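You operate a simulated robot arm through the tools that you are given. There is no shell and no other tool. Be economical: measure what you need, move in short steps, check, and stop when the job is done.

The job below is to be done with a simulated robot arm. You get a single attempt, and the scene is never put back.

## Task
Clamp the dirty brass block in the vise, scrub it clean and open the vise again.
Fine: orange brush, dabbed in the teal tin; the vise stays shut while you scrub; stand the brush back.
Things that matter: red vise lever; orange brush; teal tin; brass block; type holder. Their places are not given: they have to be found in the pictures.

The check looks at the end state, three seconds after you hand in, the way a careful person would. Anything else that was tipped, shoved, dropped, spilled or broken makes it a failure.

## Robot
A 7-joint arm with a two-finger parallel gripper, fixed in place. Base frame: the origin is at the foot of the arm, x ahead of it, y to its left, z up; the work surface is at about z = 880. Units: mm, rad, N and s.
With the tool pointing down near the work surface it reaches from about 240 to 680 mm from the base axis. Its first joint turns from -1.152 to 1.152 rad. Payload 2.4 kg.
Tool frame: the origin (TCP) lies between the finger pads and is the grasp point; the fingertips stand 30 mm ahead of it; z points along the fingers, y is the line along which they close. The gripper opens to 94 mm. The fingers are 28 mm wide and 10 mm thick; the gripper's body (50 by 96 mm) begins 55 mm behind the TCP.
Orientation is that of the tool frame in the base frame, as a unit quaternion [x, y, z, w]. With the fingers straight down and closing along the base's y, the tool's x points along the base's -x, its y along +y and its z along -z.

## Interface
- The arm moves only by the tool jog_arm. Its argument "moves" is a list of rows, each an object of numbers (a shift or turn left out is 0, a gripper value left out holds the last): "x", "y", "z": the shift along the base's x, y, z in mm; "ax", "ay", "az": the turn, a rotation vector about the base's x, y, z in rad; "hand": the closure, from 0 (fully open) to 1 (shut). In form: [{"x": .., "y": .., "z": .., "ax": .., "ay": .., "az": .., "hand": ..}, ...]. A call has 1 to 12 rows; each row shifts and turns the commanded pose from where the row before left it. Each row takes 0.2 s and may step no farther than 50 mm and 0.15 rad from the row before; otherwise, or with a gripper value out of range, the whole call is refused. A pose out of reach is approached as far as the arm can. The call stops where the force on the tool passes 40 N (or 10 N more than at its start, if that is more) or the arm is blocked; 0.2 s more then pass. Each finger travels about 153 mm/s and halts on what it meets, pressing with about 24 N; the grip force reading is that of the motor and also rises with nothing between the fingers. The clock runs only during rows and for 0.2 s after the last one: add rows that do not move to give the fingers time. The reply holds the time, the measured pose of the TCP, the force on the tool along the base axes, the opening and the grip force, in the units named above and with some noise, and new pictures: "views" is both (left out), scene, wrist or none.
- Cameras (640 x 400 px; columns grow to the right, rows downward): "scene" is fixed at [45.6, 479.6, 1451.6]; the picture's right is [-0.68, -0.73, 0.00], its down [-0.34, 0.32, -0.89] and it looks along [0.65, -0.60, -0.47] (base axes); focal length 323 px, centre (320, 200). "wrist" rides on the gripper at [-37, 0, -58] in the tool frame; the picture's right is [0.00, -1.00, 0.00], its down [0.97, 0.00, -0.24] and it looks along [0.24, 0.00, 0.97] (tool axes); focal length 218 px, centre (320, 200).
- point_at(camera, pixels): there is no depth. For up to 12 entries [column, row, z] of the newest picture of that camera ("zoom" is the newest enlarged one), the place [x, y] in the base frame at which the ray of that pixel passes the height z, good to about 2 mm. It takes no simulated time.
- close_up(camera, box): a new picture of the part [left, top, right, bottom] of that camera's present view, enlarged. It takes no simulated time.
- finish_job(): hands the job in; it is judged then, once.

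Go step by step. Measure first, check grasps and placings, and put right what went wrong. The budget is 80 turns and 120 pictures, counting those below and the enlarged ones. Unless the task says otherwise, let go and move clear before handing in, and close with one line.

The tools are called after "Request:" by a JSON object that holds its "method" and its "body". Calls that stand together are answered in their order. jog_arm: Moves the arm, as the interface text tells. Its arguments: {"type":"object","properties":{"moves":{"type":"array","items":{"type":"object","properties":{"x":{"type":"number"},"y":{"type":"number"},"z":{"type":"number"},"ax":{"type":"number"},"ay":{"type":"number"},"az":{"type":"number"},"hand":{"type":"number"}}}},"views":{"type":"string","enum":["both","scene","wrist","none"]}},"required":["moves"]} The other tools are called the same way: point_at (camera, pixels) gives the place at which the rays of pixels pass given heights; close_up (camera, box) takes an enlarged picture of a part of a camera's view; finish_job () hands the job in.

At the start:

```text
t: 0.0
tcp_pos: [464.1, 91.6, 1203.1]
ee_rot: [0.001, 1.0, 0.0, 0.001]
ft_force: [0.7, 0.0, 0.1]
width: 94.0
grip_force: 0.0
```

scene: 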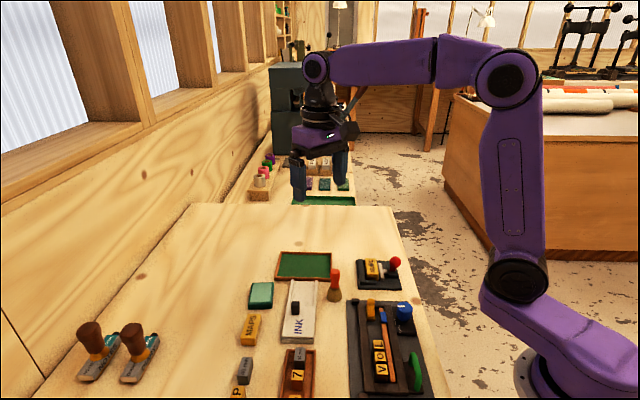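
wrist: 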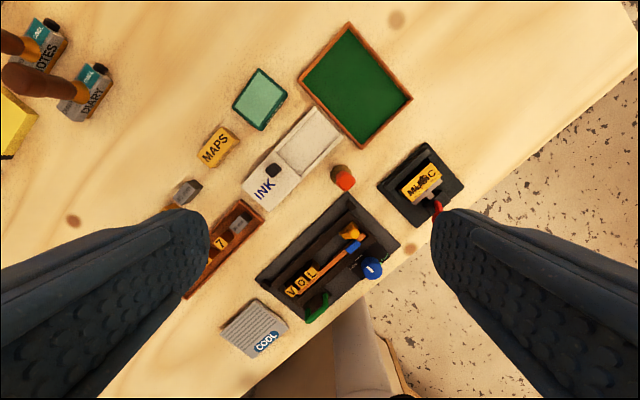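

The pictures show a small vise with a brass "MUSIC" block (wrist ~(420,183)), an orange brush standing at (343,178), and a teal tin at (260,98). I enlarge these for detail.

Request:
{"method": "close_up", "body": {"camera": "wrist", "box": [310, 120, 490, 232]}}

Request:
{"method": "close_up", "body": {"camera": "scene", "box": [230, 230, 440, 361]}}

Request:
{"method": "close_up", "body": {"camera": "wrist", "box": [160, 50, 400, 200]}}

Request:
{"method": "point_at", "body": {"camera": "wrist", "pixels": [[420, 183, 900], [343, 183, 880], [260, 98, 880], [437, 207, 900], [378, 181, 880], [419, 143, 880], [465, 184, 880], [430, 228, 880]]}}

```text
3.56 times, centred on (400, 176) of wrist
```

zoom: 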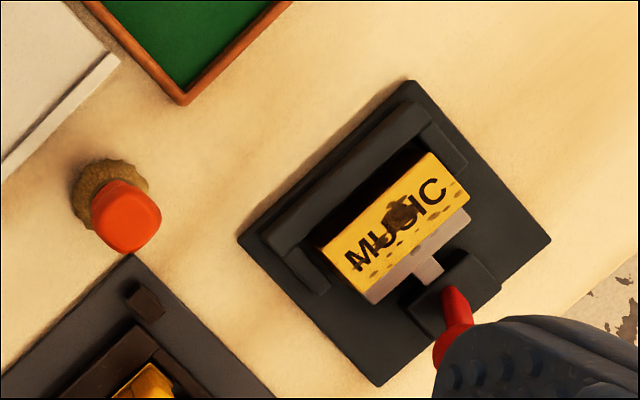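

```text
3.05 times, centred on (335, 296) of scene
```

zoom: 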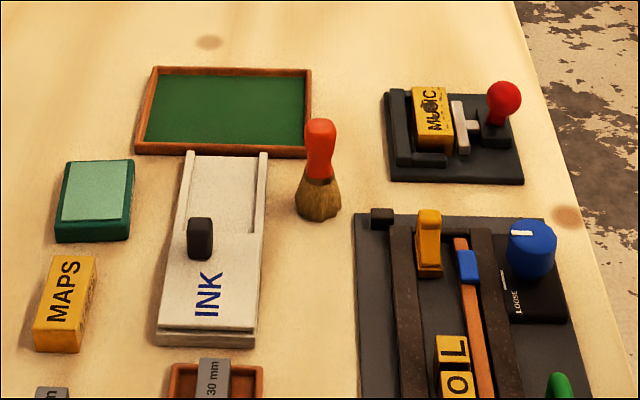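

```text
2.67 times, centred on (280, 125) of wrist
```

zoom: 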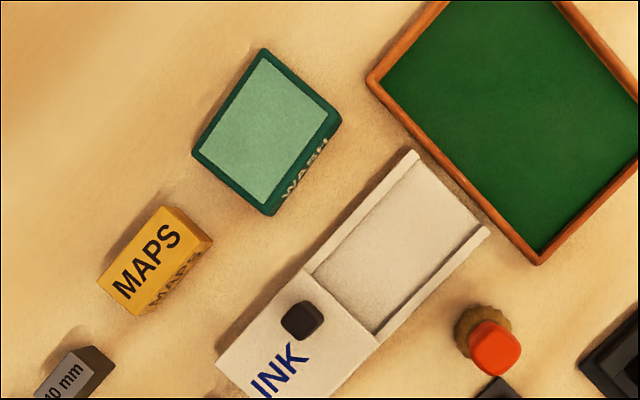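

```text
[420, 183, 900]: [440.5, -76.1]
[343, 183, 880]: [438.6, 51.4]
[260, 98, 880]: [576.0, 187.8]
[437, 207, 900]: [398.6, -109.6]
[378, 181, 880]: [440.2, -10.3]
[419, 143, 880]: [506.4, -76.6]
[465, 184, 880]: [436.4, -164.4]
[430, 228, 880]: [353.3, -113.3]
```

The vise sits around (435,-90); a finger hides the lever. I move over the vise for a clear look at the lever and jaws.

Request:
{"method": "jog_arm", "body": {"moves": [{"x": -10, "y": -45}, {"x": -10, "y": -45}, {"x": -5, "y": -45, "z": -30}, {"y": -40, "z": -30}]}}

```text
refused: row 3 steps farther than a row can; nothing moved
```

Request:
{"method": "jog_arm", "body": {"moves": [{"x": -10, "y": -45}, {"x": -10, "y": -45}, {"x": -5, "y": -40, "z": -25}, {"y": -40, "z": -25}, {}]}}

```text
t: 1.2
tcp_pos: [435.7, -78.9, 1149.9]
ee_rot: [0.0, 1.0, 0.0, 0.0]
ft_force: [0.6, 0.7, -0.1]
width: 93.8
grip_force: 0.0
```

scene: 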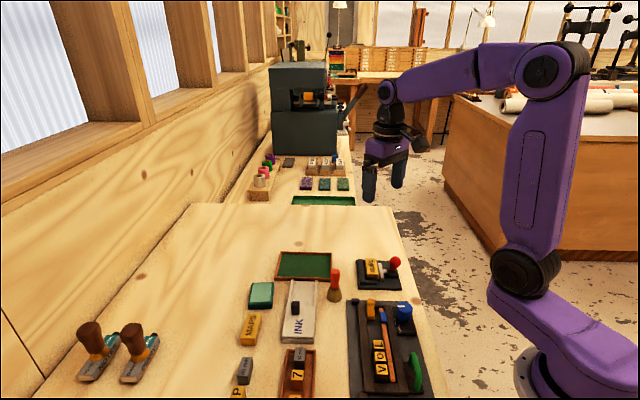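
wrist: 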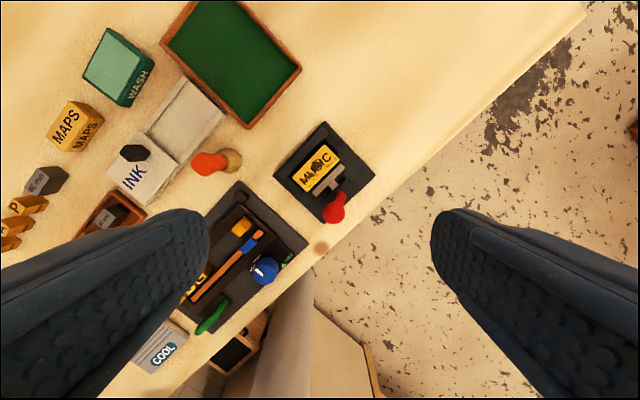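

Vise is clear now at (325,180). I enlarge and measure.

Request:
{"method": "close_up", "body": {"camera": "wrist", "box": [265, 115, 385, 235]}}

Request:
{"method": "close_up", "body": {"camera": "scene", "box": [315, 240, 415, 303]}}

Request:
{"method": "point_at", "body": {"camera": "wrist", "pixels": [[273, 175, 885], [325, 122, 885], [375, 178, 885], [325, 221, 885], [230, 160, 882], [313, 170, 912]]}}

Request:
{"method": "point_at", "body": {"camera": "scene", "pixels": [[356, 262, 880], [404, 290, 880], [356, 288, 880], [395, 262, 940], [395, 262, 960], [335, 298, 880], [335, 272, 940]]}}

```text
3.33 times, centred on (325, 175) of wrist
```

zoom: 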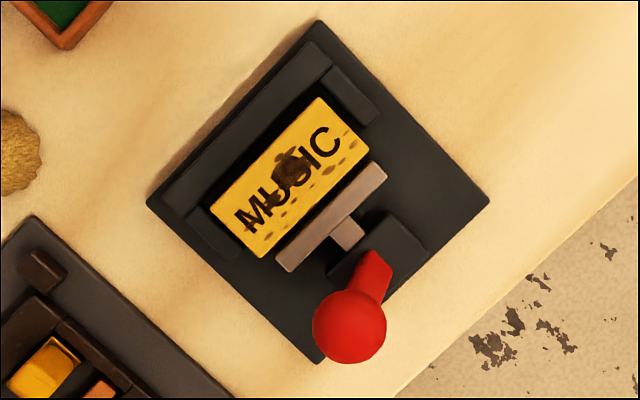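

```text
6.35 times, centred on (365, 272) of scene
```

zoom: 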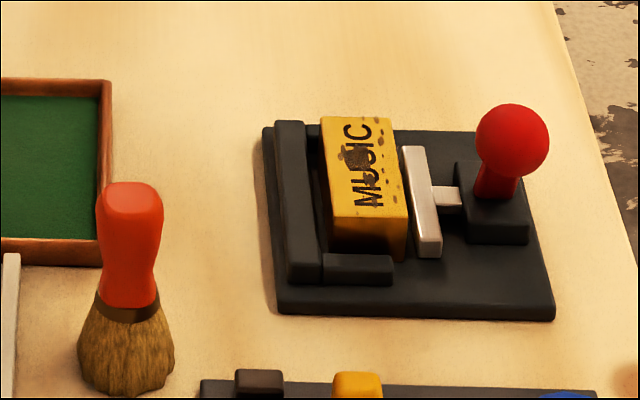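

```text
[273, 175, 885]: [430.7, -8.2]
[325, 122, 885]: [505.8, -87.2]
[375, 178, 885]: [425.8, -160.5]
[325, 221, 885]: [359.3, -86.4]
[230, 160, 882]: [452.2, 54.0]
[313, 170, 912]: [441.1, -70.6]
```

```text
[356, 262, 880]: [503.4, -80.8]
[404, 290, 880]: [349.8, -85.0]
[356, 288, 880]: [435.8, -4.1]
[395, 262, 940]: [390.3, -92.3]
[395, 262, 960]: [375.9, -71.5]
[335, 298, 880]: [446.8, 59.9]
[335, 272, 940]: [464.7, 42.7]
```

Both views show the lever's ball; I triangulate it with different heights, as well as the lever root.

Request:
{"method": "point_at", "body": {"camera": "wrist", "pixels": [[334, 212, 920], [334, 212, 940], [334, 212, 960], [342, 191, 900], [342, 191, 920], [313, 170, 920], [209, 163, 940], [209, 163, 960]]}}

Request:
{"method": "point_at", "body": {"camera": "scene", "pixels": [[394.8, 262, 920], [394.8, 262, 940], [394.8, 262, 960], [392, 270, 900], [392, 270, 920], [371, 267, 900], [371, 267, 910], [371, 267, 920], [335, 273, 940], [335, 273, 960]]}}

```text
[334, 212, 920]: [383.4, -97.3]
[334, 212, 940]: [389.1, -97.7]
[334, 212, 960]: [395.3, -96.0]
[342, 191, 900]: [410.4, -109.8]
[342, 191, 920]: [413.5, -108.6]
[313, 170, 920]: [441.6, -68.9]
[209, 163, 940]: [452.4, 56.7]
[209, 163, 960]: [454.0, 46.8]
```

```text
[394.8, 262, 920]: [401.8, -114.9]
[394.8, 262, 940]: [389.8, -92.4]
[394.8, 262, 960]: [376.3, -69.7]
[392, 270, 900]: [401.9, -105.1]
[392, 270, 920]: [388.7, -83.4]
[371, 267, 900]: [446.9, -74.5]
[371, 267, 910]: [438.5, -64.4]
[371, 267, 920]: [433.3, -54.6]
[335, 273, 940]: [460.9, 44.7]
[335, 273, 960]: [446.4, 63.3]
```

Ball at ≈(388,-96,937), leaning from its root at ≈(408,-110,900). I turn the tool to align with the vise (45°) and look from lower to understand the lever.

Request:
{"method": "jog_arm", "body": {"moves": [{"z": -40, "az": 0.13, "x": -5}, {"z": -40, "az": 0.13, "x": -5}, {"z": -30, "az": 0.13}, {"az": 0.13}, {"az": 0.13}, {"az": 0.13}, {}]}}

```text
t: 2.8
tcp_pos: [428.8, -79.1, 1043.2]
ee_rot: [-0.38, 0.925, 0.0, 0.001]
ft_force: [0.3, -0.4, 0.1]
width: 94.2
grip_force: 0.1
```

scene: 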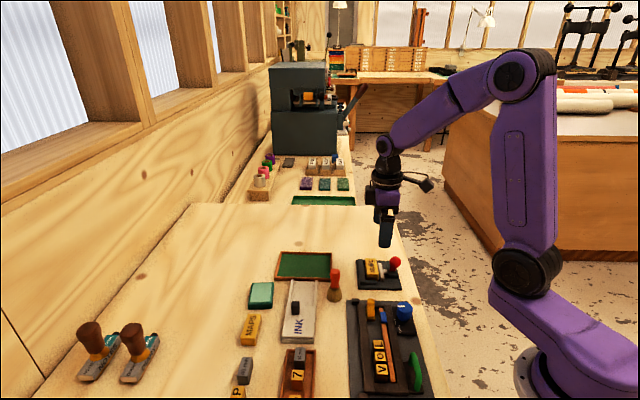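
wrist: 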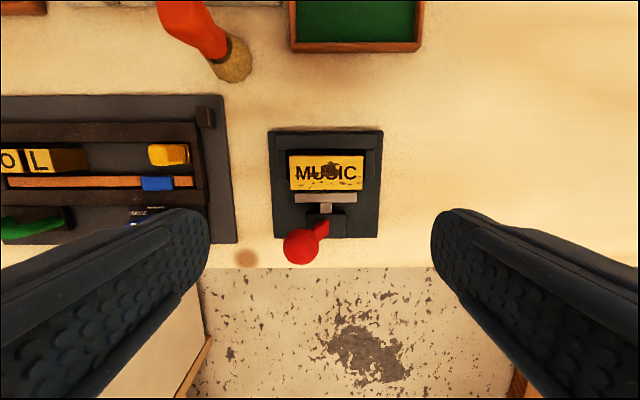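

Request:
{"method": "close_up", "body": {"camera": "wrist", "box": [256, 120, 400, 270]}}

Request:
{"method": "point_at", "body": {"camera": "wrist", "pixels": [[300, 246, 920], [300, 246, 940], [300, 246, 960], [322, 228, 900], [322, 228, 910], [289, 156, 912], [363, 156, 912], [289, 190, 912], [363, 190, 912], [327, 168, 912], [232, 72, 885]]}}

```text
2.67 times, centred on (328, 195) of wrist
```

zoom: 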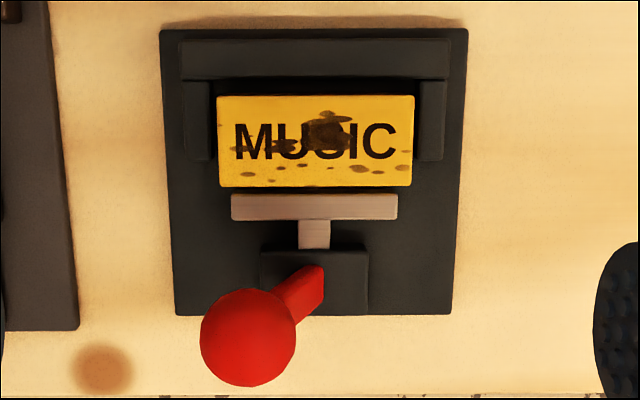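

```text
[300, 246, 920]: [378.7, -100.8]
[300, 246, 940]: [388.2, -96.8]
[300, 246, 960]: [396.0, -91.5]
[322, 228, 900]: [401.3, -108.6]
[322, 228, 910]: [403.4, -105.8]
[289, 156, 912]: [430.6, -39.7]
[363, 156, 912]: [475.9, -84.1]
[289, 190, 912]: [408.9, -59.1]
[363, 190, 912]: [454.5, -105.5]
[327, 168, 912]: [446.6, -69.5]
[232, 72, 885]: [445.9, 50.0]
```

The lever leans toward -u (wrist left) from the screw block, so it swings along the jaw direction. I half-close the fingers to straddle the ball loosely and descend over (388,-97).

Request:
{"method": "jog_arm", "body": {"moves": [{"x": -30, "y": -10, "hand": 0.45}, {"x": -11, "y": -8, "hand": 0.45}, {"z": -40}, {"z": -30}, {"z": -15}, {}]}}

```text
t: 4.2
tcp_pos: [387.4, -97.3, 956.1]
ee_rot: [-0.381, 0.925, 0.0, 0.001]
ft_force: [-0.1, 0.1, -0.2]
width: 51.5
grip_force: 0.0
```

scene: 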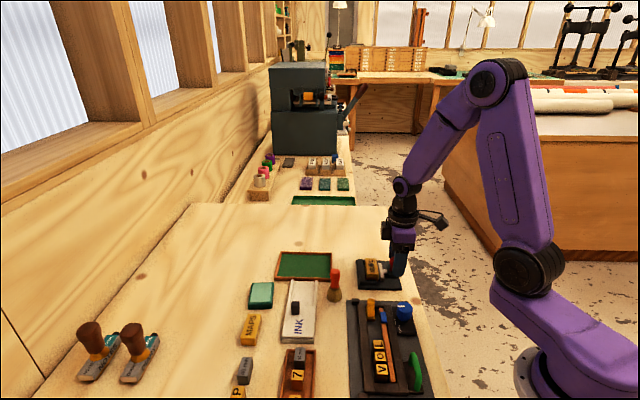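
wrist: 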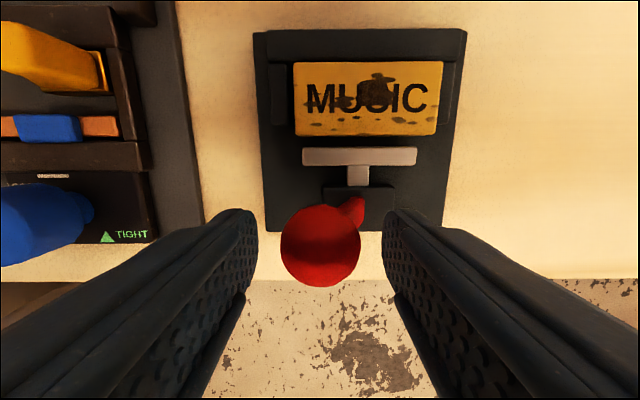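

The ball sits between the pads. I push it along +u (wrist right) in small steps.

Request:
{"method": "jog_arm", "body": {"moves": [{"x": 5, "y": -5}, {"x": 5, "y": -5}, {"x": 4, "y": -4}, {"x": 4, "y": -4}, {"x": 4, "y": -4}, {"x": 4, "y": -4}, {}]}}

```text
t: 5.8
tcp_pos: [414.2, -122.7, 958.2]
ee_rot: [-0.379, 0.925, 0.0, 0.0]
ft_force: [-0.3, 0.1, 0.9]
width: 52.1
grip_force: 0.2
```

scene: 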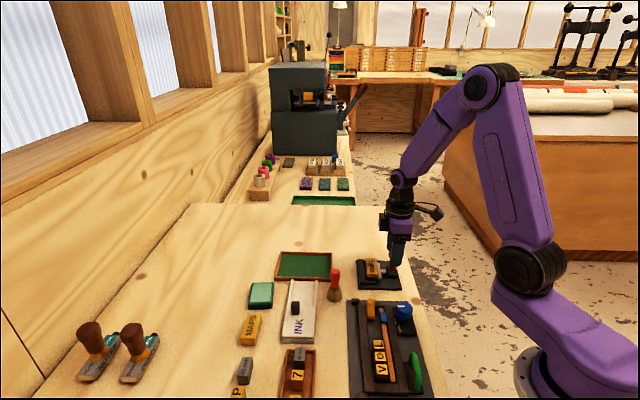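
wrist: 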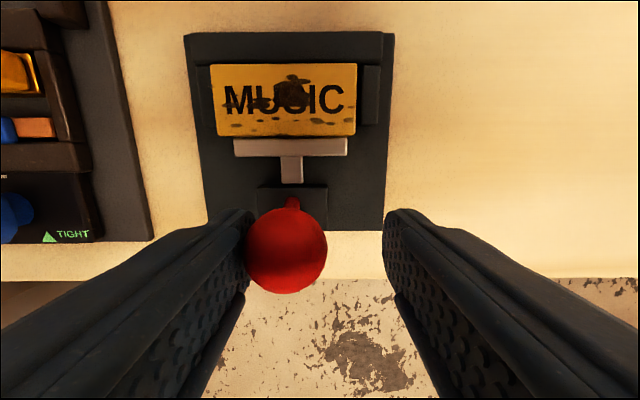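

The lever follows and the jaw has closed to just shy of the block. Continue pushing +u.

Request:
{"method": "jog_arm", "body": {"moves": [{"x": 4, "y": -4}, {"x": 4, "y": -4}, {"x": 4, "y": -4}, {"x": 4, "y": -4}, {}]}}

```text
t: 7.0
tcp_pos: [427.7, -137.9, 958.9]
ee_rot: [-0.38, 0.925, 0.002, 0.0]
ft_force: [-6.3, 4.7, -2.1]
width: 56.0
grip_force: 3.6
```

scene: 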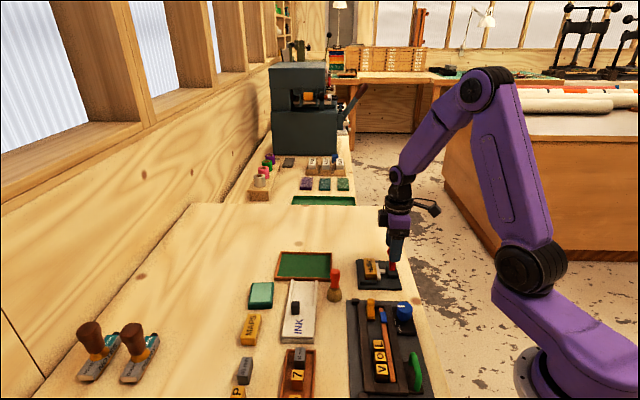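
wrist: 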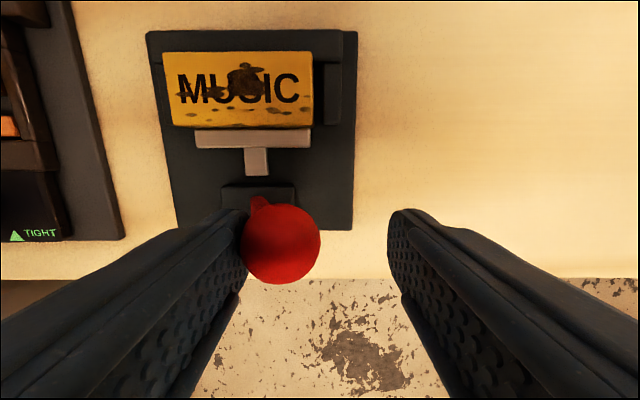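

The jaw touches the block and the resistance rises (≈8 N). Push a little more to lock it.

Request:
{"method": "jog_arm", "body": {"moves": [{"x": 4, "y": -4}, {"x": 4, "y": -4}, {"x": 4, "y": -4}, {}, {}]}}

```text
t: 7.8
tcp_pos: [432.0, -142.0, 955.5]
ee_rot: [-0.382, 0.924, 0.013, -0.012]
ft_force: [-18.0, 17.7, 6.2]
width: 66.1
grip_force: 12.4
stopped in row 4: the force on the tool passed its limit (the readings are from after the stop); the commanded pose is now the measured one
```

scene: 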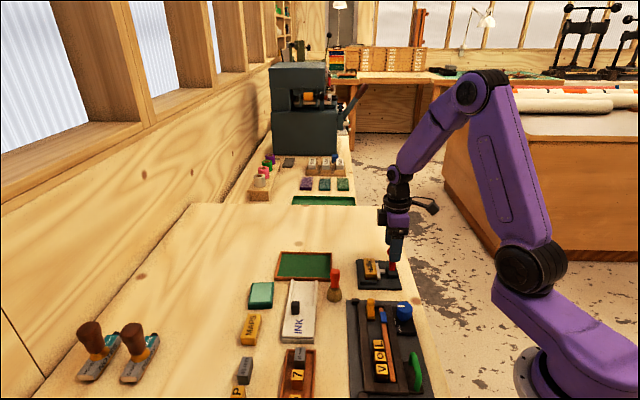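
wrist: 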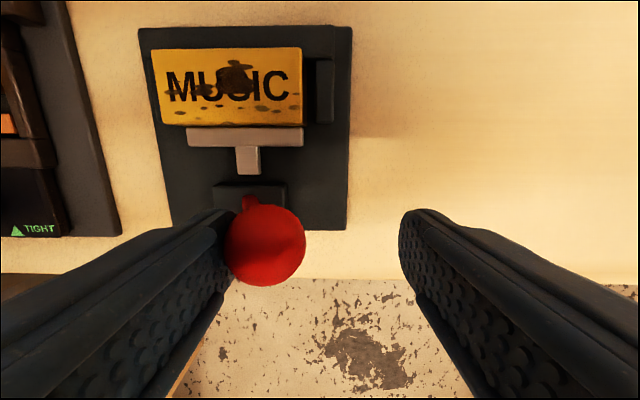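

Lever met ~25 N of resistance. I back off a hair, rise, and inspect whether it stays and the block is gripped.

Request:
{"method": "jog_arm", "body": {"moves": [{"x": -6, "y": 6}, {"x": -2, "y": 2}, {"z": 30}, {"z": 40}, {"z": 20, "x": 8, "y": 20}, {}], "views": "wrist"}}

Request:
{"method": "close_up", "body": {"camera": "scene", "box": [315, 240, 415, 303]}}

```text
t: 9.2
tcp_pos: [434.8, -117.8, 1048.6]
ee_rot: [-0.381, 0.924, 0.007, -0.006]
ft_force: [0.5, -0.2, 0.4]
width: 51.9
grip_force: 0.1
```

wrist: 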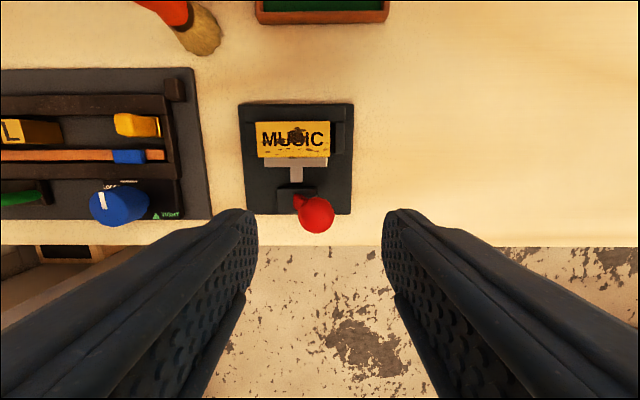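

```text
6.35 times, centred on (365, 272) of scene
```

zoom: 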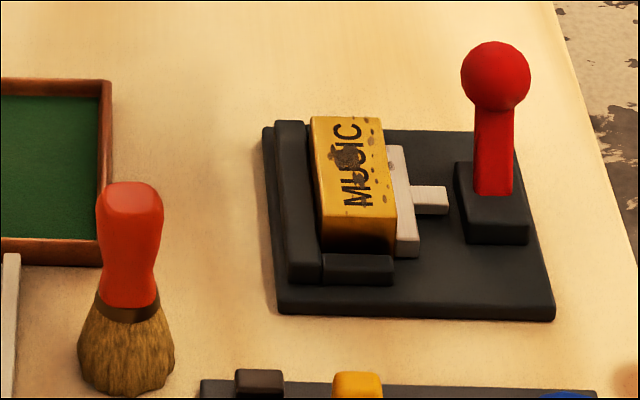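

Request:
{"method": "close_up", "body": {"camera": "wrist", "box": [230, 95, 370, 240]}}

Request:
{"method": "point_at", "body": {"camera": "wrist", "pixels": [[317, 214, 930], [317, 214, 940], [317, 214, 950], [298, 197, 905], [256, 123, 912], [329, 122, 912], [256, 157, 912], [329, 157, 912]]}}

Request:
{"method": "point_at", "body": {"camera": "scene", "pixels": [[392.6, 252, 930], [392.6, 252, 940], [392.6, 252, 950]]}}

```text
2.76 times, centred on (300, 168) of wrist
```

zoom: 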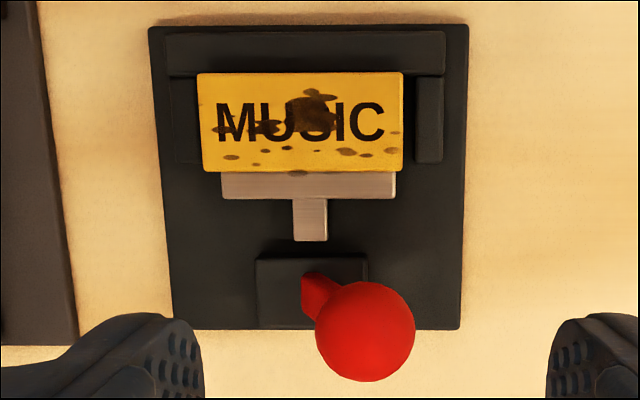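

```text
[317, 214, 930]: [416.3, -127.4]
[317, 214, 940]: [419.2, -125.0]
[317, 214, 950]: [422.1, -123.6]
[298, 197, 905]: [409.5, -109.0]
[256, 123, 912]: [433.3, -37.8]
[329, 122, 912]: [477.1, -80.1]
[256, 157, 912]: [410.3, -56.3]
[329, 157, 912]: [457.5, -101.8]
```

```text
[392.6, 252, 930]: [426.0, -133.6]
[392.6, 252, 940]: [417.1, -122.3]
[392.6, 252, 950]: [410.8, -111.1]
```

Ball now at ≈(418,-125,940), mirrored about its pivot: lever is over and the block is clamped against the fixed jaw. Next I move near the brush for measuring.

Request:
{"method": "jog_arm", "body": {"moves": [{"y": 45, "hand": 0.2}, {"y": 45}, {"y": 35, "x": 5}, {}], "views": "wrist"}}

Request:
{"method": "close_up", "body": {"camera": "scene", "box": [305, 260, 365, 305]}}

```text
t: 10.2
tcp_pos: [439.2, 7.3, 1049.0]
ee_rot: [-0.38, 0.925, 0.008, -0.007]
ft_force: [0.2, -0.2, 0.2]
width: 75.3
grip_force: 0.0
```

wrist: 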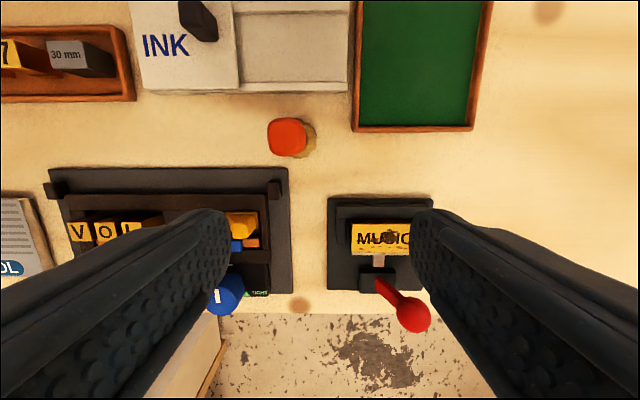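

```text
8.89 times, centred on (335, 282) of scene
```

zoom: 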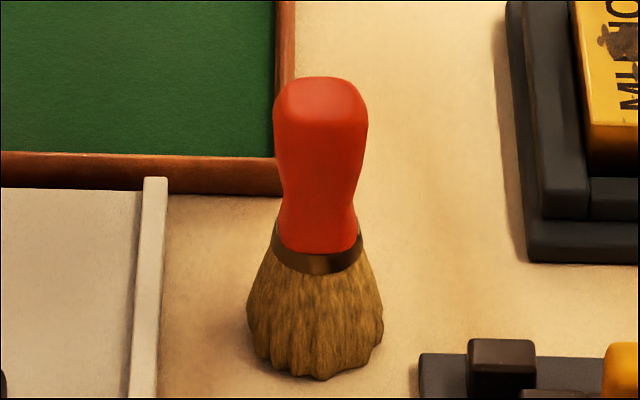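

Request:
{"method": "point_at", "body": {"camera": "wrist", "pixels": [[287, 136, 950], [287, 136, 960], [287, 136, 970], [287, 136, 980], [302, 139, 885], [302, 139, 895]]}}

Request:
{"method": "point_at", "body": {"camera": "scene", "pixels": [[335.2, 270.8, 950], [335.2, 270.8, 960], [335.2, 270.8, 970], [335.2, 270.8, 980], [334.8, 298, 880], [334.8, 298, 885], [334.8, 288, 910], [334.8, 288, 920]]}}

```text
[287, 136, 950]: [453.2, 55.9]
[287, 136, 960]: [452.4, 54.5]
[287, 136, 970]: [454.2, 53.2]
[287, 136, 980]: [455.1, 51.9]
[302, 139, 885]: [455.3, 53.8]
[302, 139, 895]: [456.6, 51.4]
```

```text
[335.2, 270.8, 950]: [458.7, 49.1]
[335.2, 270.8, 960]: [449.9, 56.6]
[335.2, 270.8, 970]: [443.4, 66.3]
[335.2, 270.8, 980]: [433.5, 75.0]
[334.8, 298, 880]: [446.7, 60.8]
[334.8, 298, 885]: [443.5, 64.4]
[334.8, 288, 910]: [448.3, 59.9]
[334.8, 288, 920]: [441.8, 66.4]
```

Brush handle: top ≈z 958, axis ≈(452.5,54.5), ferrule ≈z 905. I straighten the small tilt, move above it and look again before descending.

Request:
{"method": "jog_arm", "body": {"moves": [{"x": 13, "y": 47, "ax": -0.0095, "ay": -0.019}, {"z": -30}, {}], "views": "wrist"}}

```text
t: 11.0
tcp_pos: [453.8, 53.7, 1018.6]
ee_rot: [-0.381, 0.925, -0.001, 0.001]
ft_force: [0.5, 0.2, 0.1]
width: 75.3
grip_force: 0.1
```

wrist: 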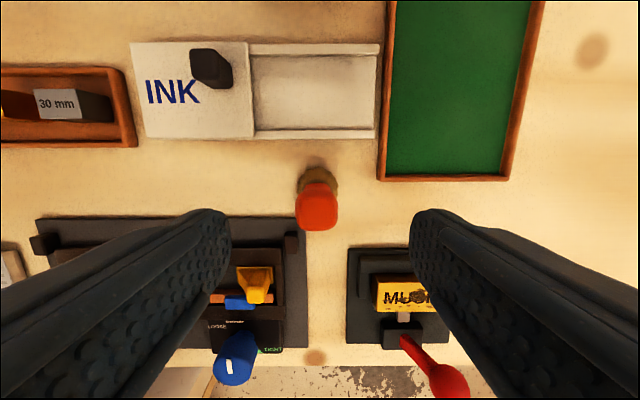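

The handle is centred at column 318 between the fingers. Descend to z≈938 and close.

Request:
{"method": "jog_arm", "body": {"moves": [{"z": -40}, {"z": -30}, {"z": -11}, {}, {"hand": 0.9}, {}, {}, {}]}}

```text
t: 12.8
tcp_pos: [454.1, 52.2, 936.3]
ee_rot: [-0.381, 0.924, -0.001, 0.0]
ft_force: [-0.4, 0.2, -0.5]
width: 33.2
grip_force: 23.6
```

scene: 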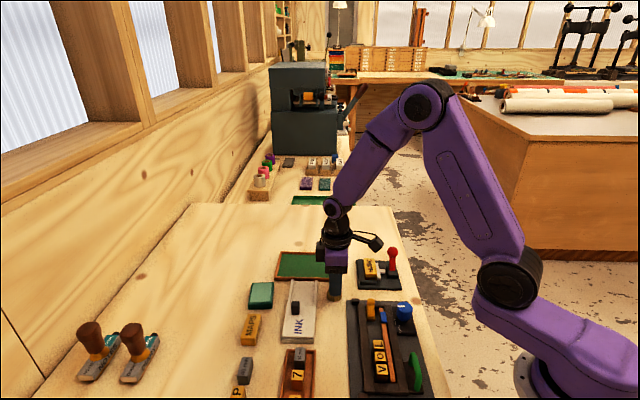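
wrist: 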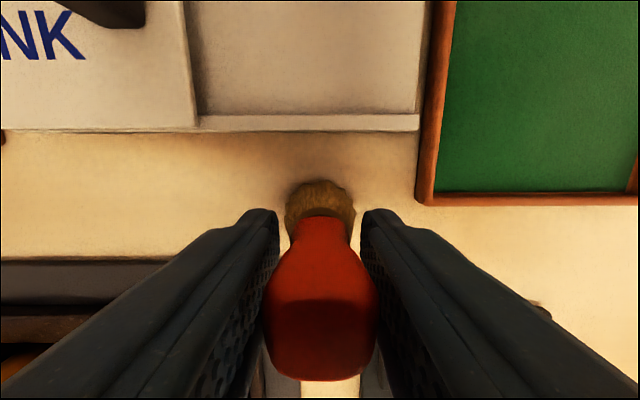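

Grip is firm (33 mm, 23.6 N). I lift the brush and measure the tin in the scene picture.

Request:
{"method": "jog_arm", "body": {"moves": [{"z": 20}, {"z": 40}, {"z": 40}, {"x": 25, "y": 40}, {"x": 25, "y": 40}, {}]}}

Request:
{"method": "close_up", "body": {"camera": "scene", "box": [230, 265, 310, 315]}}

```text
t: 14.2
tcp_pos: [503.4, 132.7, 1036.6]
ee_rot: [-0.38, 0.925, -0.001, 0.0]
ft_force: [1.1, 0.3, -0.7]
width: 33.3
grip_force: 23.5
```

scene: 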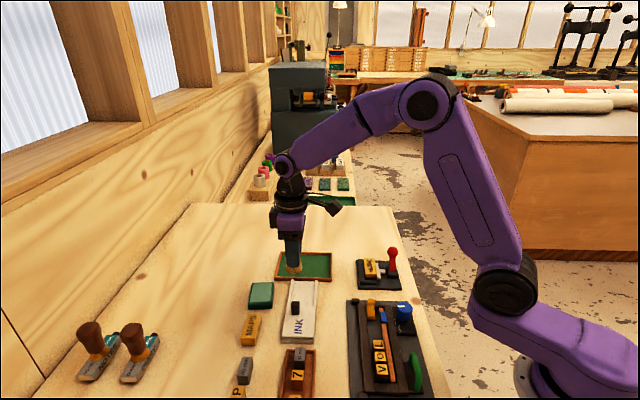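
wrist: 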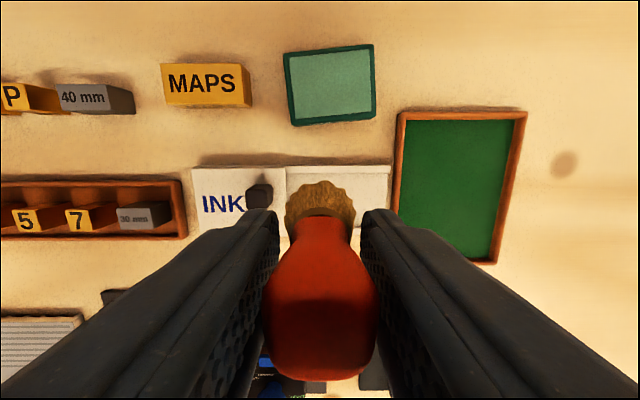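

```text
8.00 times, centred on (270, 290) of scene
```

zoom: 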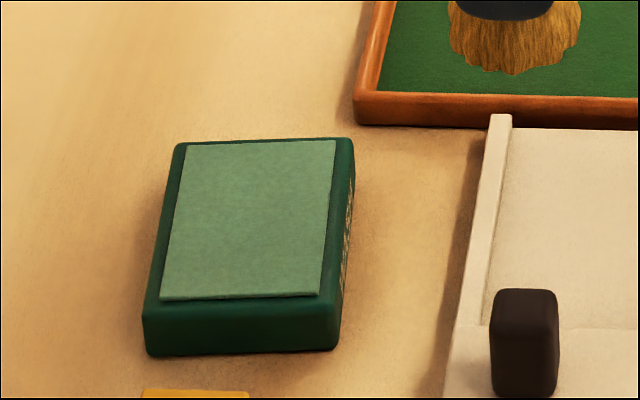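

Request:
{"method": "point_at", "body": {"camera": "scene", "pixels": [[261.2, 292.5, 890], [261.2, 292.5, 900], [261.2, 292.5, 910]]}}

Request:
{"method": "point_at", "body": {"camera": "wrist", "pixels": [[330, 84, 890], [330, 84, 900], [330, 84, 910], [320, 210, 880], [286, 53, 900], [374, 44, 900], [292, 126, 900], [375, 118, 900]]}}

```text
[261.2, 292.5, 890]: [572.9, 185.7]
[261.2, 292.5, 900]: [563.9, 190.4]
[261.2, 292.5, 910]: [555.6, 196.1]
```

```text
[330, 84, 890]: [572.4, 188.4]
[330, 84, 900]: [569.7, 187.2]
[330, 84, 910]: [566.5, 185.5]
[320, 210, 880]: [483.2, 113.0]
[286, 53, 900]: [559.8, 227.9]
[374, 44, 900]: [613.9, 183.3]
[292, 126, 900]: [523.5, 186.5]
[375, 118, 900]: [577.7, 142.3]
```

Tin top ≈z 893, centre (571,187.5); bristle ends are ≈56 mm below TCP. I move over it and descend toward contact.

Request:
{"method": "jog_arm", "body": {"moves": [{"x": 34, "y": 27}, {"x": 34, "y": 28}, {"z": -40}, {"z": -35}, {"z": -6}, {"z": -3}, {"z": -2}, {}]}}

```text
t: 16.0
tcp_pos: [570.5, 191.7, 949.5]
ee_rot: [-0.381, 0.924, 0.0, 0.002]
ft_force: [-1.1, 3.9, 21.0]
width: 33.8
grip_force: 24.1
```

scene: 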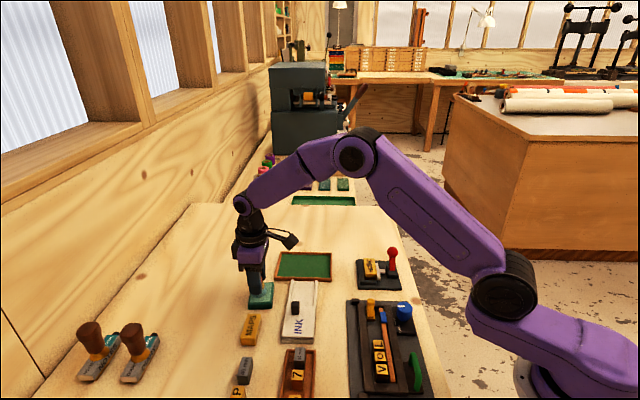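
wrist: 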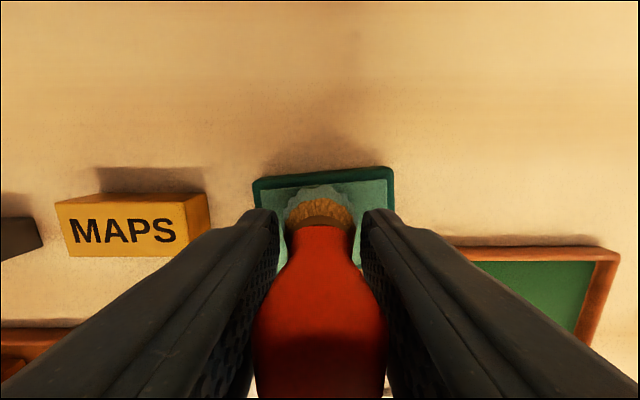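

Contact: 21 N upward on the pad. That is a dab; I lift and check that the brush and tin are well.

Request:
{"method": "jog_arm", "body": {"moves": [{"z": 5}, {"z": 25}, {"z": 40}, {"x": -33, "y": -27}, {"x": -33, "y": -27}, {}]}}

Request:
{"method": "close_up", "body": {"camera": "scene", "box": [230, 190, 350, 310]}}

```text
t: 17.4
tcp_pos: [506.9, 136.2, 1016.4]
ee_rot: [-0.382, 0.924, -0.001, 0.001]
ft_force: [0.2, 0.6, 0.3]
width: 33.5
grip_force: 23.7
```

scene: 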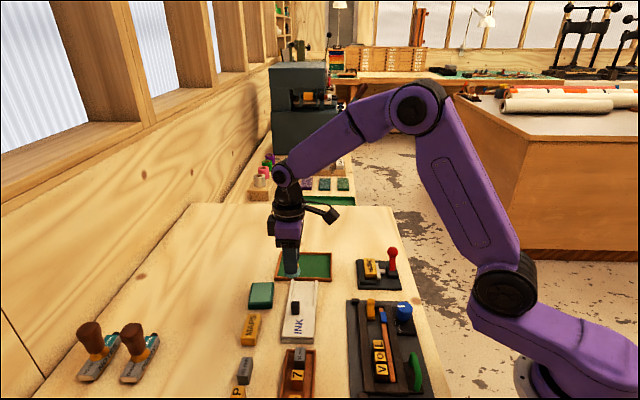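
wrist: 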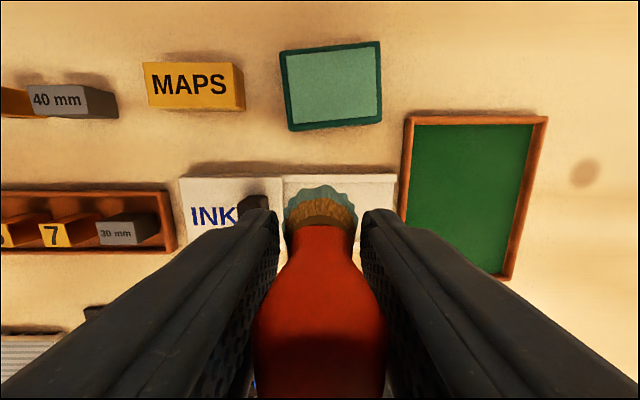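

```text
3.33 times, centred on (290, 250) of scene
```

zoom: 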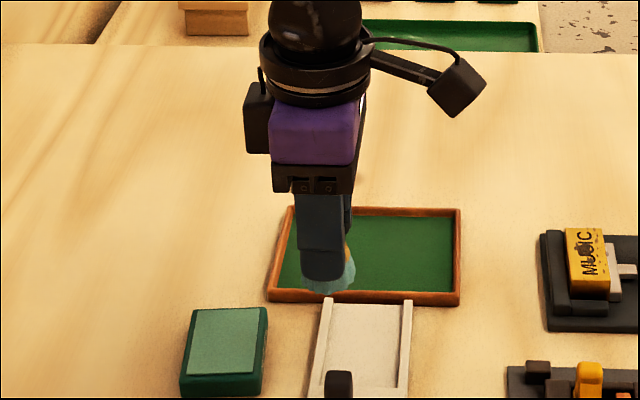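

The bristle tips are now teal, so the brush is loaded, and the tin stands where it was. I move over the block at ≈(444.5,-69), whose top is ≈z 907.

Request:
{"method": "jog_arm", "body": {"moves": [{"x": -12.5, "y": -41, "z": 3}, {"x": -12.5, "y": -41}, {"x": -12.5, "y": -41}, {"x": -12.5, "y": -41}, {"x": -12.5, "y": -41}, {}]}}

Request:
{"method": "close_up", "body": {"camera": "scene", "box": [315, 220, 425, 300]}}

```text
t: 18.8
tcp_pos: [442.8, -67.9, 1023.5]
ee_rot: [-0.381, 0.925, -0.001, 0.0]
ft_force: [0.1, 0.1, -0.6]
width: 33.5
grip_force: 23.9
```

scene: 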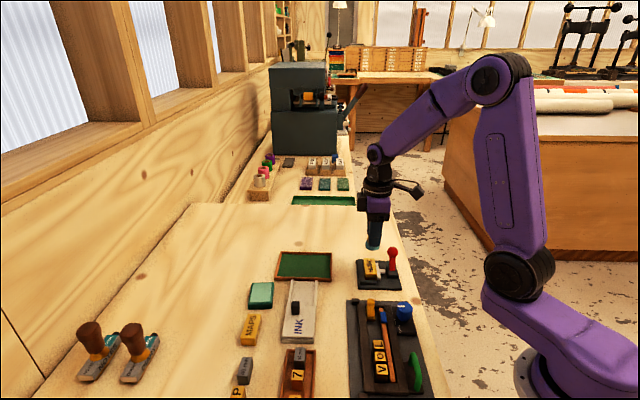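
wrist: 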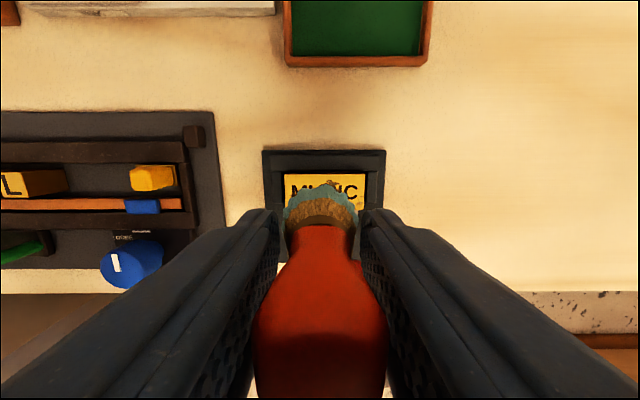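

```text
5.00 times, centred on (370, 260) of scene
```

zoom: 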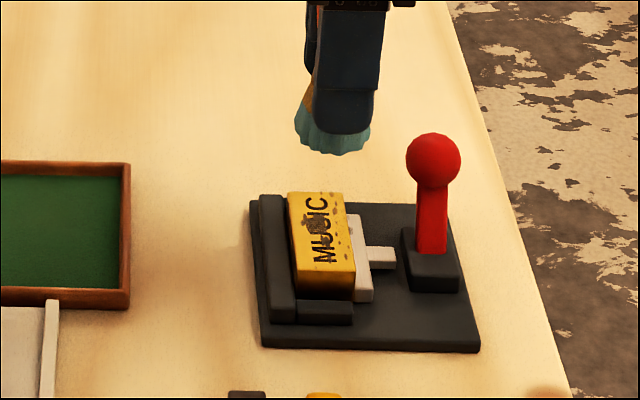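

Brush tips lean ≈5 mm toward the fixed jaw, so I shift a bit and descend to light contact.

Request:
{"method": "jog_arm", "body": {"moves": [{"x": -2, "y": -4, "z": -30}, {"z": -20}, {"z": -6}, {"z": -2}, {"z": -2}, {}]}}

```text
t: 20.2
tcp_pos: [442.0, -72.5, 962.6]
ee_rot: [-0.382, 0.924, -0.001, 0.0]
ft_force: [-0.1, -1.1, -1.1]
width: 33.4
grip_force: 23.9
```

scene: 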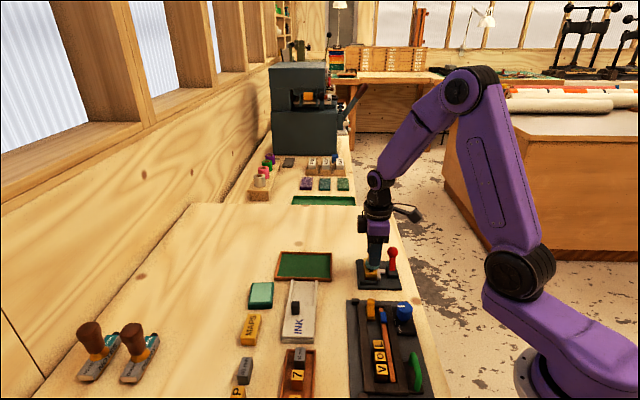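
wrist: 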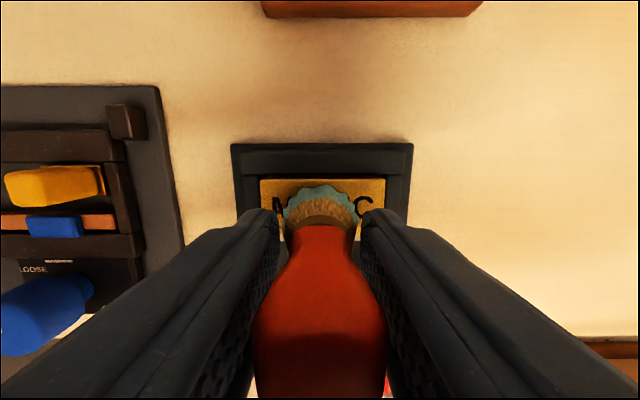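

Not yet touching (no force). Lower in 1.5 mm steps.

Request:
{"method": "jog_arm", "body": {"moves": [{"z": -1.5}, {"z": -1.5}, {"z": -1}, {}], "views": "none"}}

```text
t: 21.2
tcp_pos: [441.0, -73.7, 959.1]
ee_rot: [-0.381, 0.925, -0.001, 0.002]
ft_force: [-3.2, 2.1, 20.9]
width: 33.4
grip_force: 24.2
```

Contact with ≈21 N. Ease slightly and scrub back and forth along the block.

Request:
{"method": "jog_arm", "body": {"moves": [{"z": 0.5, "x": 5, "y": -5}, {"x": 6, "y": -6}, {"x": -6, "y": 6}, {"x": -6, "y": 6}, {"x": -6, "y": 6}, {"x": -5, "y": 5}, {"x": 6, "y": -6}, {"x": 6, "y": -6}, {"x": 6, "y": -6}, {"x": 5, "y": -5}, {}]}}

```text
t: 23.6
tcp_pos: [451.8, -84.7, 959.1]
ee_rot: [-0.381, 0.924, -0.001, 0.0]
ft_force: [-0.5, -0.3, -0.7]
width: 33.1
grip_force: 24.3
```

scene: 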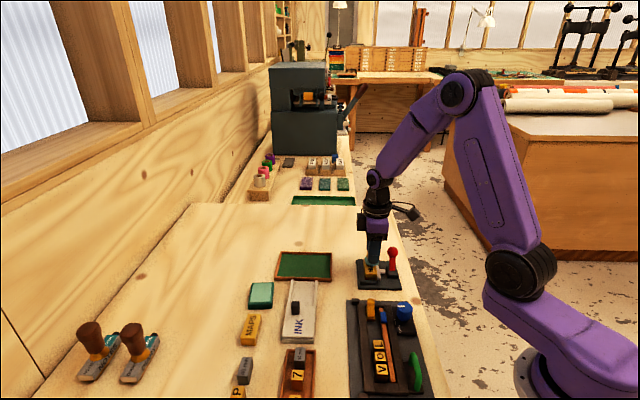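
wrist: 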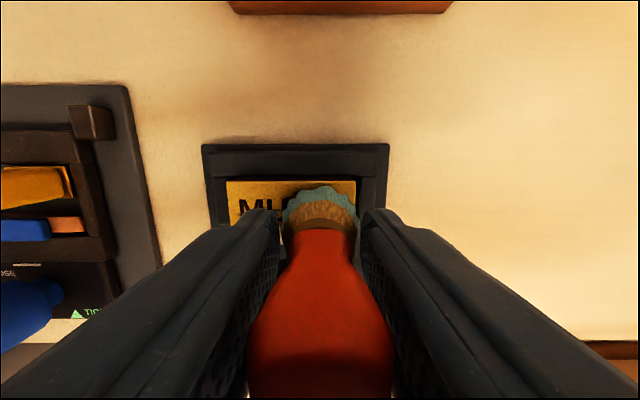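

Force dropped to zero (the brush settled in the grip). I lift and check what the scrub did.

Request:
{"method": "jog_arm", "body": {"moves": [{"z": 40}, {"x": -10, "y": 12}, {}], "views": "none"}}

Request:
{"method": "close_up", "body": {"camera": "scene", "box": [335, 230, 415, 295]}}

```text
t: 24.4
tcp_pos: [440.9, -70.9, 997.8]
ee_rot: [-0.381, 0.925, -0.001, 0.0]
ft_force: [0.7, -0.3, -0.6]
width: 33.4
grip_force: 23.8
```

```text
6.15 times, centred on (375, 262) of scene
```

zoom: 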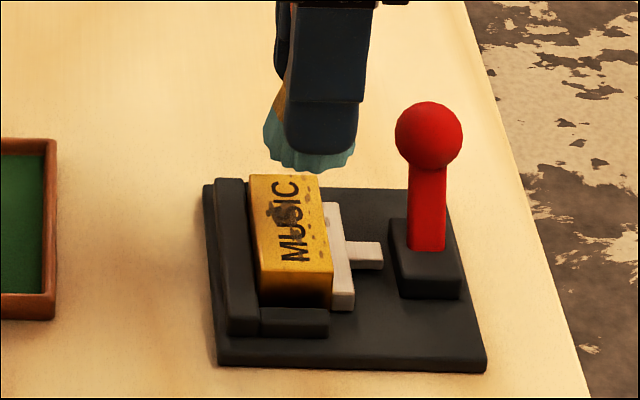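

The dirt remains but looks fainter; more pressure strokes are needed. I cancel the slight brush lean with a 0.05 rad tilt and lower again until there is contact.

Request:
{"method": "jog_arm", "body": {"moves": [{"ax": -0.035, "ay": 0.035, "x": 3, "y": 2, "z": -30}, {"z": -6}, {"z": -2}, {"z": -2}, {"z": -1}, {}], "views": "wrist"}}

```text
t: 25.8
tcp_pos: [444.2, -71.4, 958.3]
ee_rot: [-0.382, 0.924, -0.01, -0.022]
ft_force: [-5.0, 2.9, 18.7]
width: 33.2
grip_force: 24.0
```

wrist: 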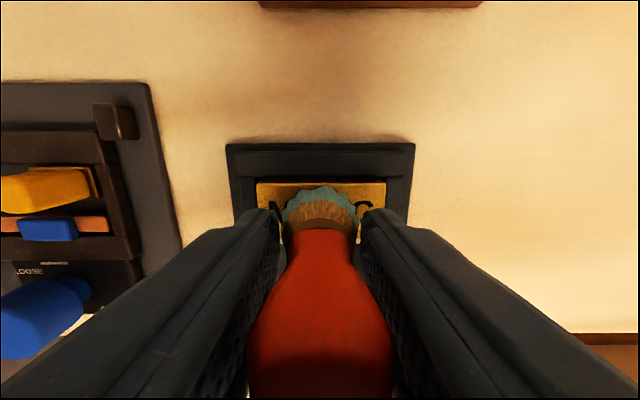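

Contact at 19 N. Short strokes while holding this height, then read the force.

Request:
{"method": "jog_arm", "body": {"moves": [{"x": 6, "y": -6}, {"x": 6, "y": -6}, {"x": -6, "y": 6}, {"x": -6, "y": 6}, {}], "views": "none"}}

```text
t: 27.0
tcp_pos: [446.0, -69.9, 957.9]
ee_rot: [-0.38, 0.925, -0.01, -0.022]
ft_force: [3.2, -5.1, 15.5]
width: 33.4
grip_force: 24.0
```

Contact holds (15 N). More strokes both ways.

Request:
{"method": "jog_arm", "body": {"moves": [{"x": -6, "y": 6}, {"x": -6, "y": 6}, {"x": 6, "y": -6}, {"x": 6, "y": -6}, {"x": 6, "y": -6}, {"x": 6, "y": -6}, {"x": -6, "y": 6}, {"x": -6, "y": 6}, {"x": -6, "y": 6}, {"x": -6, "y": 6}, {"x": 6, "y": -6}, {"x": 6, "y": -6}], "views": "none"}}

Request:
{"method": "close_up", "body": {"camera": "scene", "box": [335, 230, 415, 295]}}

```text
t: 29.6
tcp_pos: [444.1, -72.5, 957.7]
ee_rot: [-0.381, 0.924, -0.01, -0.022]
ft_force: [0.3, 0.0, -0.4]
width: 33.3
grip_force: 23.5
```

```text
6.15 times, centred on (375, 262) of scene
```

zoom: 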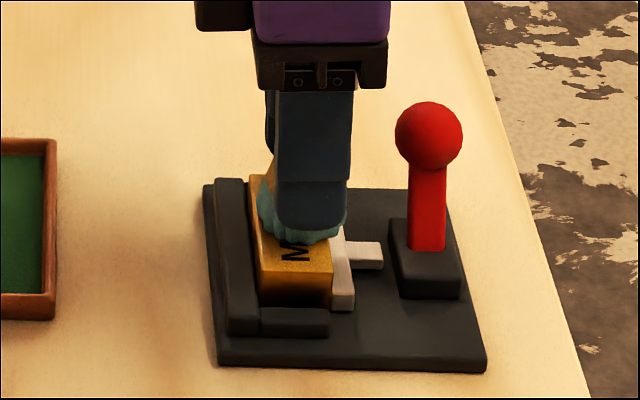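

Force is zero again; lift and check the block's face.

Request:
{"method": "jog_arm", "body": {"moves": [{"z": 40}, {"x": -25, "y": 25, "z": 10}, {"x": -20, "y": 20}, {}], "views": "wrist"}}

Request:
{"method": "close_up", "body": {"camera": "scene", "box": [335, 230, 415, 295]}}

```text
t: 30.6
tcp_pos: [400.7, -24.7, 1010.5]
ee_rot: [-0.38, 0.924, -0.01, -0.023]
ft_force: [-0.8, -0.7, 0.0]
width: 33.4
grip_force: 24.1
```

wrist: 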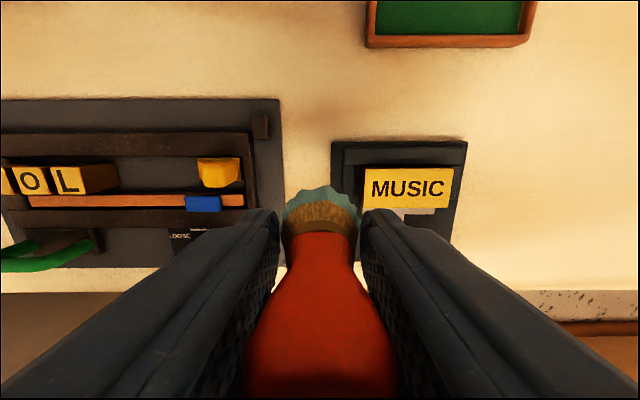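

```text
6.15 times, centred on (375, 262) of scene
```

zoom: 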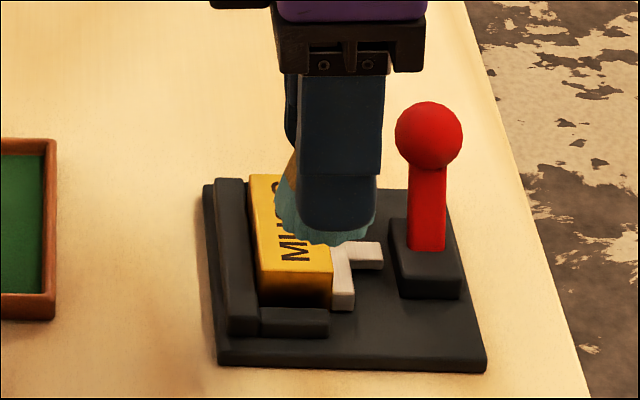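

Request:
{"method": "close_up", "body": {"camera": "wrist", "box": [340, 140, 480, 230]}}

Request:
{"method": "close_up", "body": {"camera": "wrist", "box": [220, 150, 420, 275]}}

```text
4.44 times, centred on (410, 185) of wrist
```

zoom: 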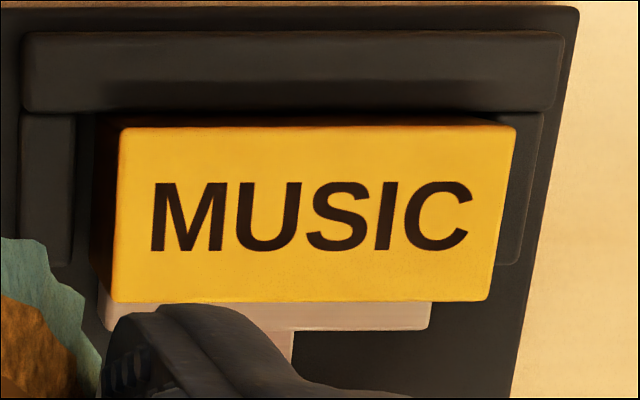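

```text
3.20 times, centred on (320, 212) of wrist
```

zoom: 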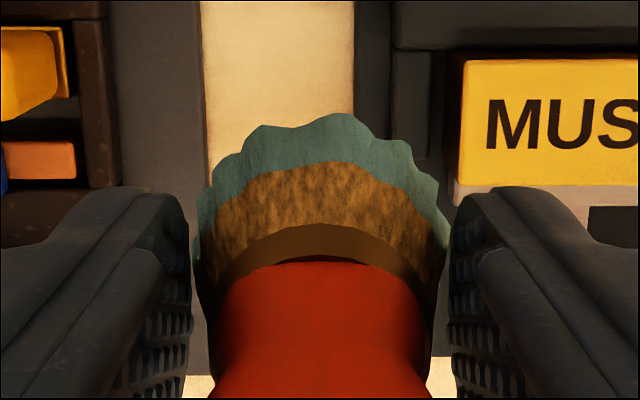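

The block is fully clean. I now carry the brush back above its spot (454,53) and look.

Request:
{"method": "jog_arm", "body": {"moves": [{"x": 27, "y": 39}, {"x": 26, "y": 39}, {"z": -30}, {"z": -15}, {}]}}

Request:
{"method": "close_up", "body": {"camera": "scene", "box": [285, 235, 385, 310]}}

```text
t: 31.8
tcp_pos: [450.9, 51.5, 963.8]
ee_rot: [-0.381, 0.924, -0.01, -0.022]
ft_force: [-0.3, 0.3, -1.1]
width: 33.3
grip_force: 24.0
```

scene: 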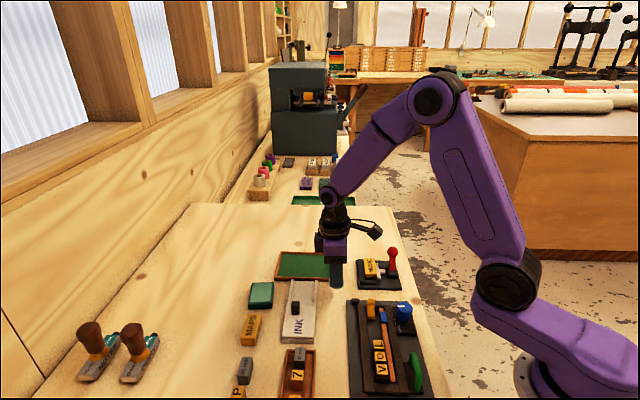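
wrist: 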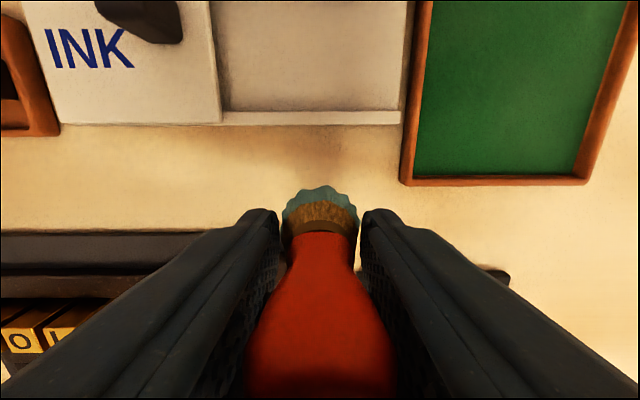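

```text
5.33 times, centred on (335, 272) of scene
```

zoom: 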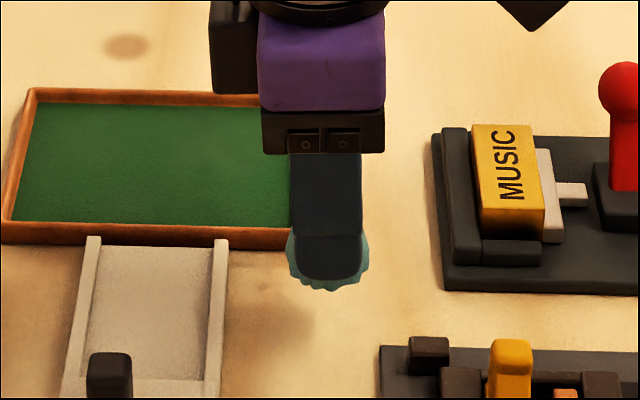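

Brush hangs straight under the fingers. Lower toward the bench; contact is expected near z≈931.

Request:
{"method": "jog_arm", "body": {"moves": [{"x": 2, "z": -20}, {"z": -8}, {"z": -2}, {"z": -1}, {}], "views": "none"}}

```text
t: 33.0
tcp_pos: [454.7, 50.4, 934.3]
ee_rot: [-0.381, 0.924, -0.01, -0.023]
ft_force: [-0.6, 0.9, -0.4]
width: 33.5
grip_force: 24.3
```

Request:
{"method": "jog_arm", "body": {"moves": [{"z": -1}, {"z": -1}, {}], "views": "none"}}

```text
t: 33.8
tcp_pos: [454.7, 51.3, 931.8]
ee_rot: [-0.38, 0.924, -0.01, -0.022]
ft_force: [0.0, 0.1, -1.0]
width: 33.4
grip_force: 24.2
```

Request:
{"method": "jog_arm", "body": {"moves": [{"z": -1}, {}], "views": "none"}}

```text
t: 34.4
tcp_pos: [455.9, 51.7, 929.9]
ee_rot: [-0.381, 0.924, -0.01, -0.023]
ft_force: [-0.3, 0.3, -0.4]
width: 33.5
grip_force: 23.9
```

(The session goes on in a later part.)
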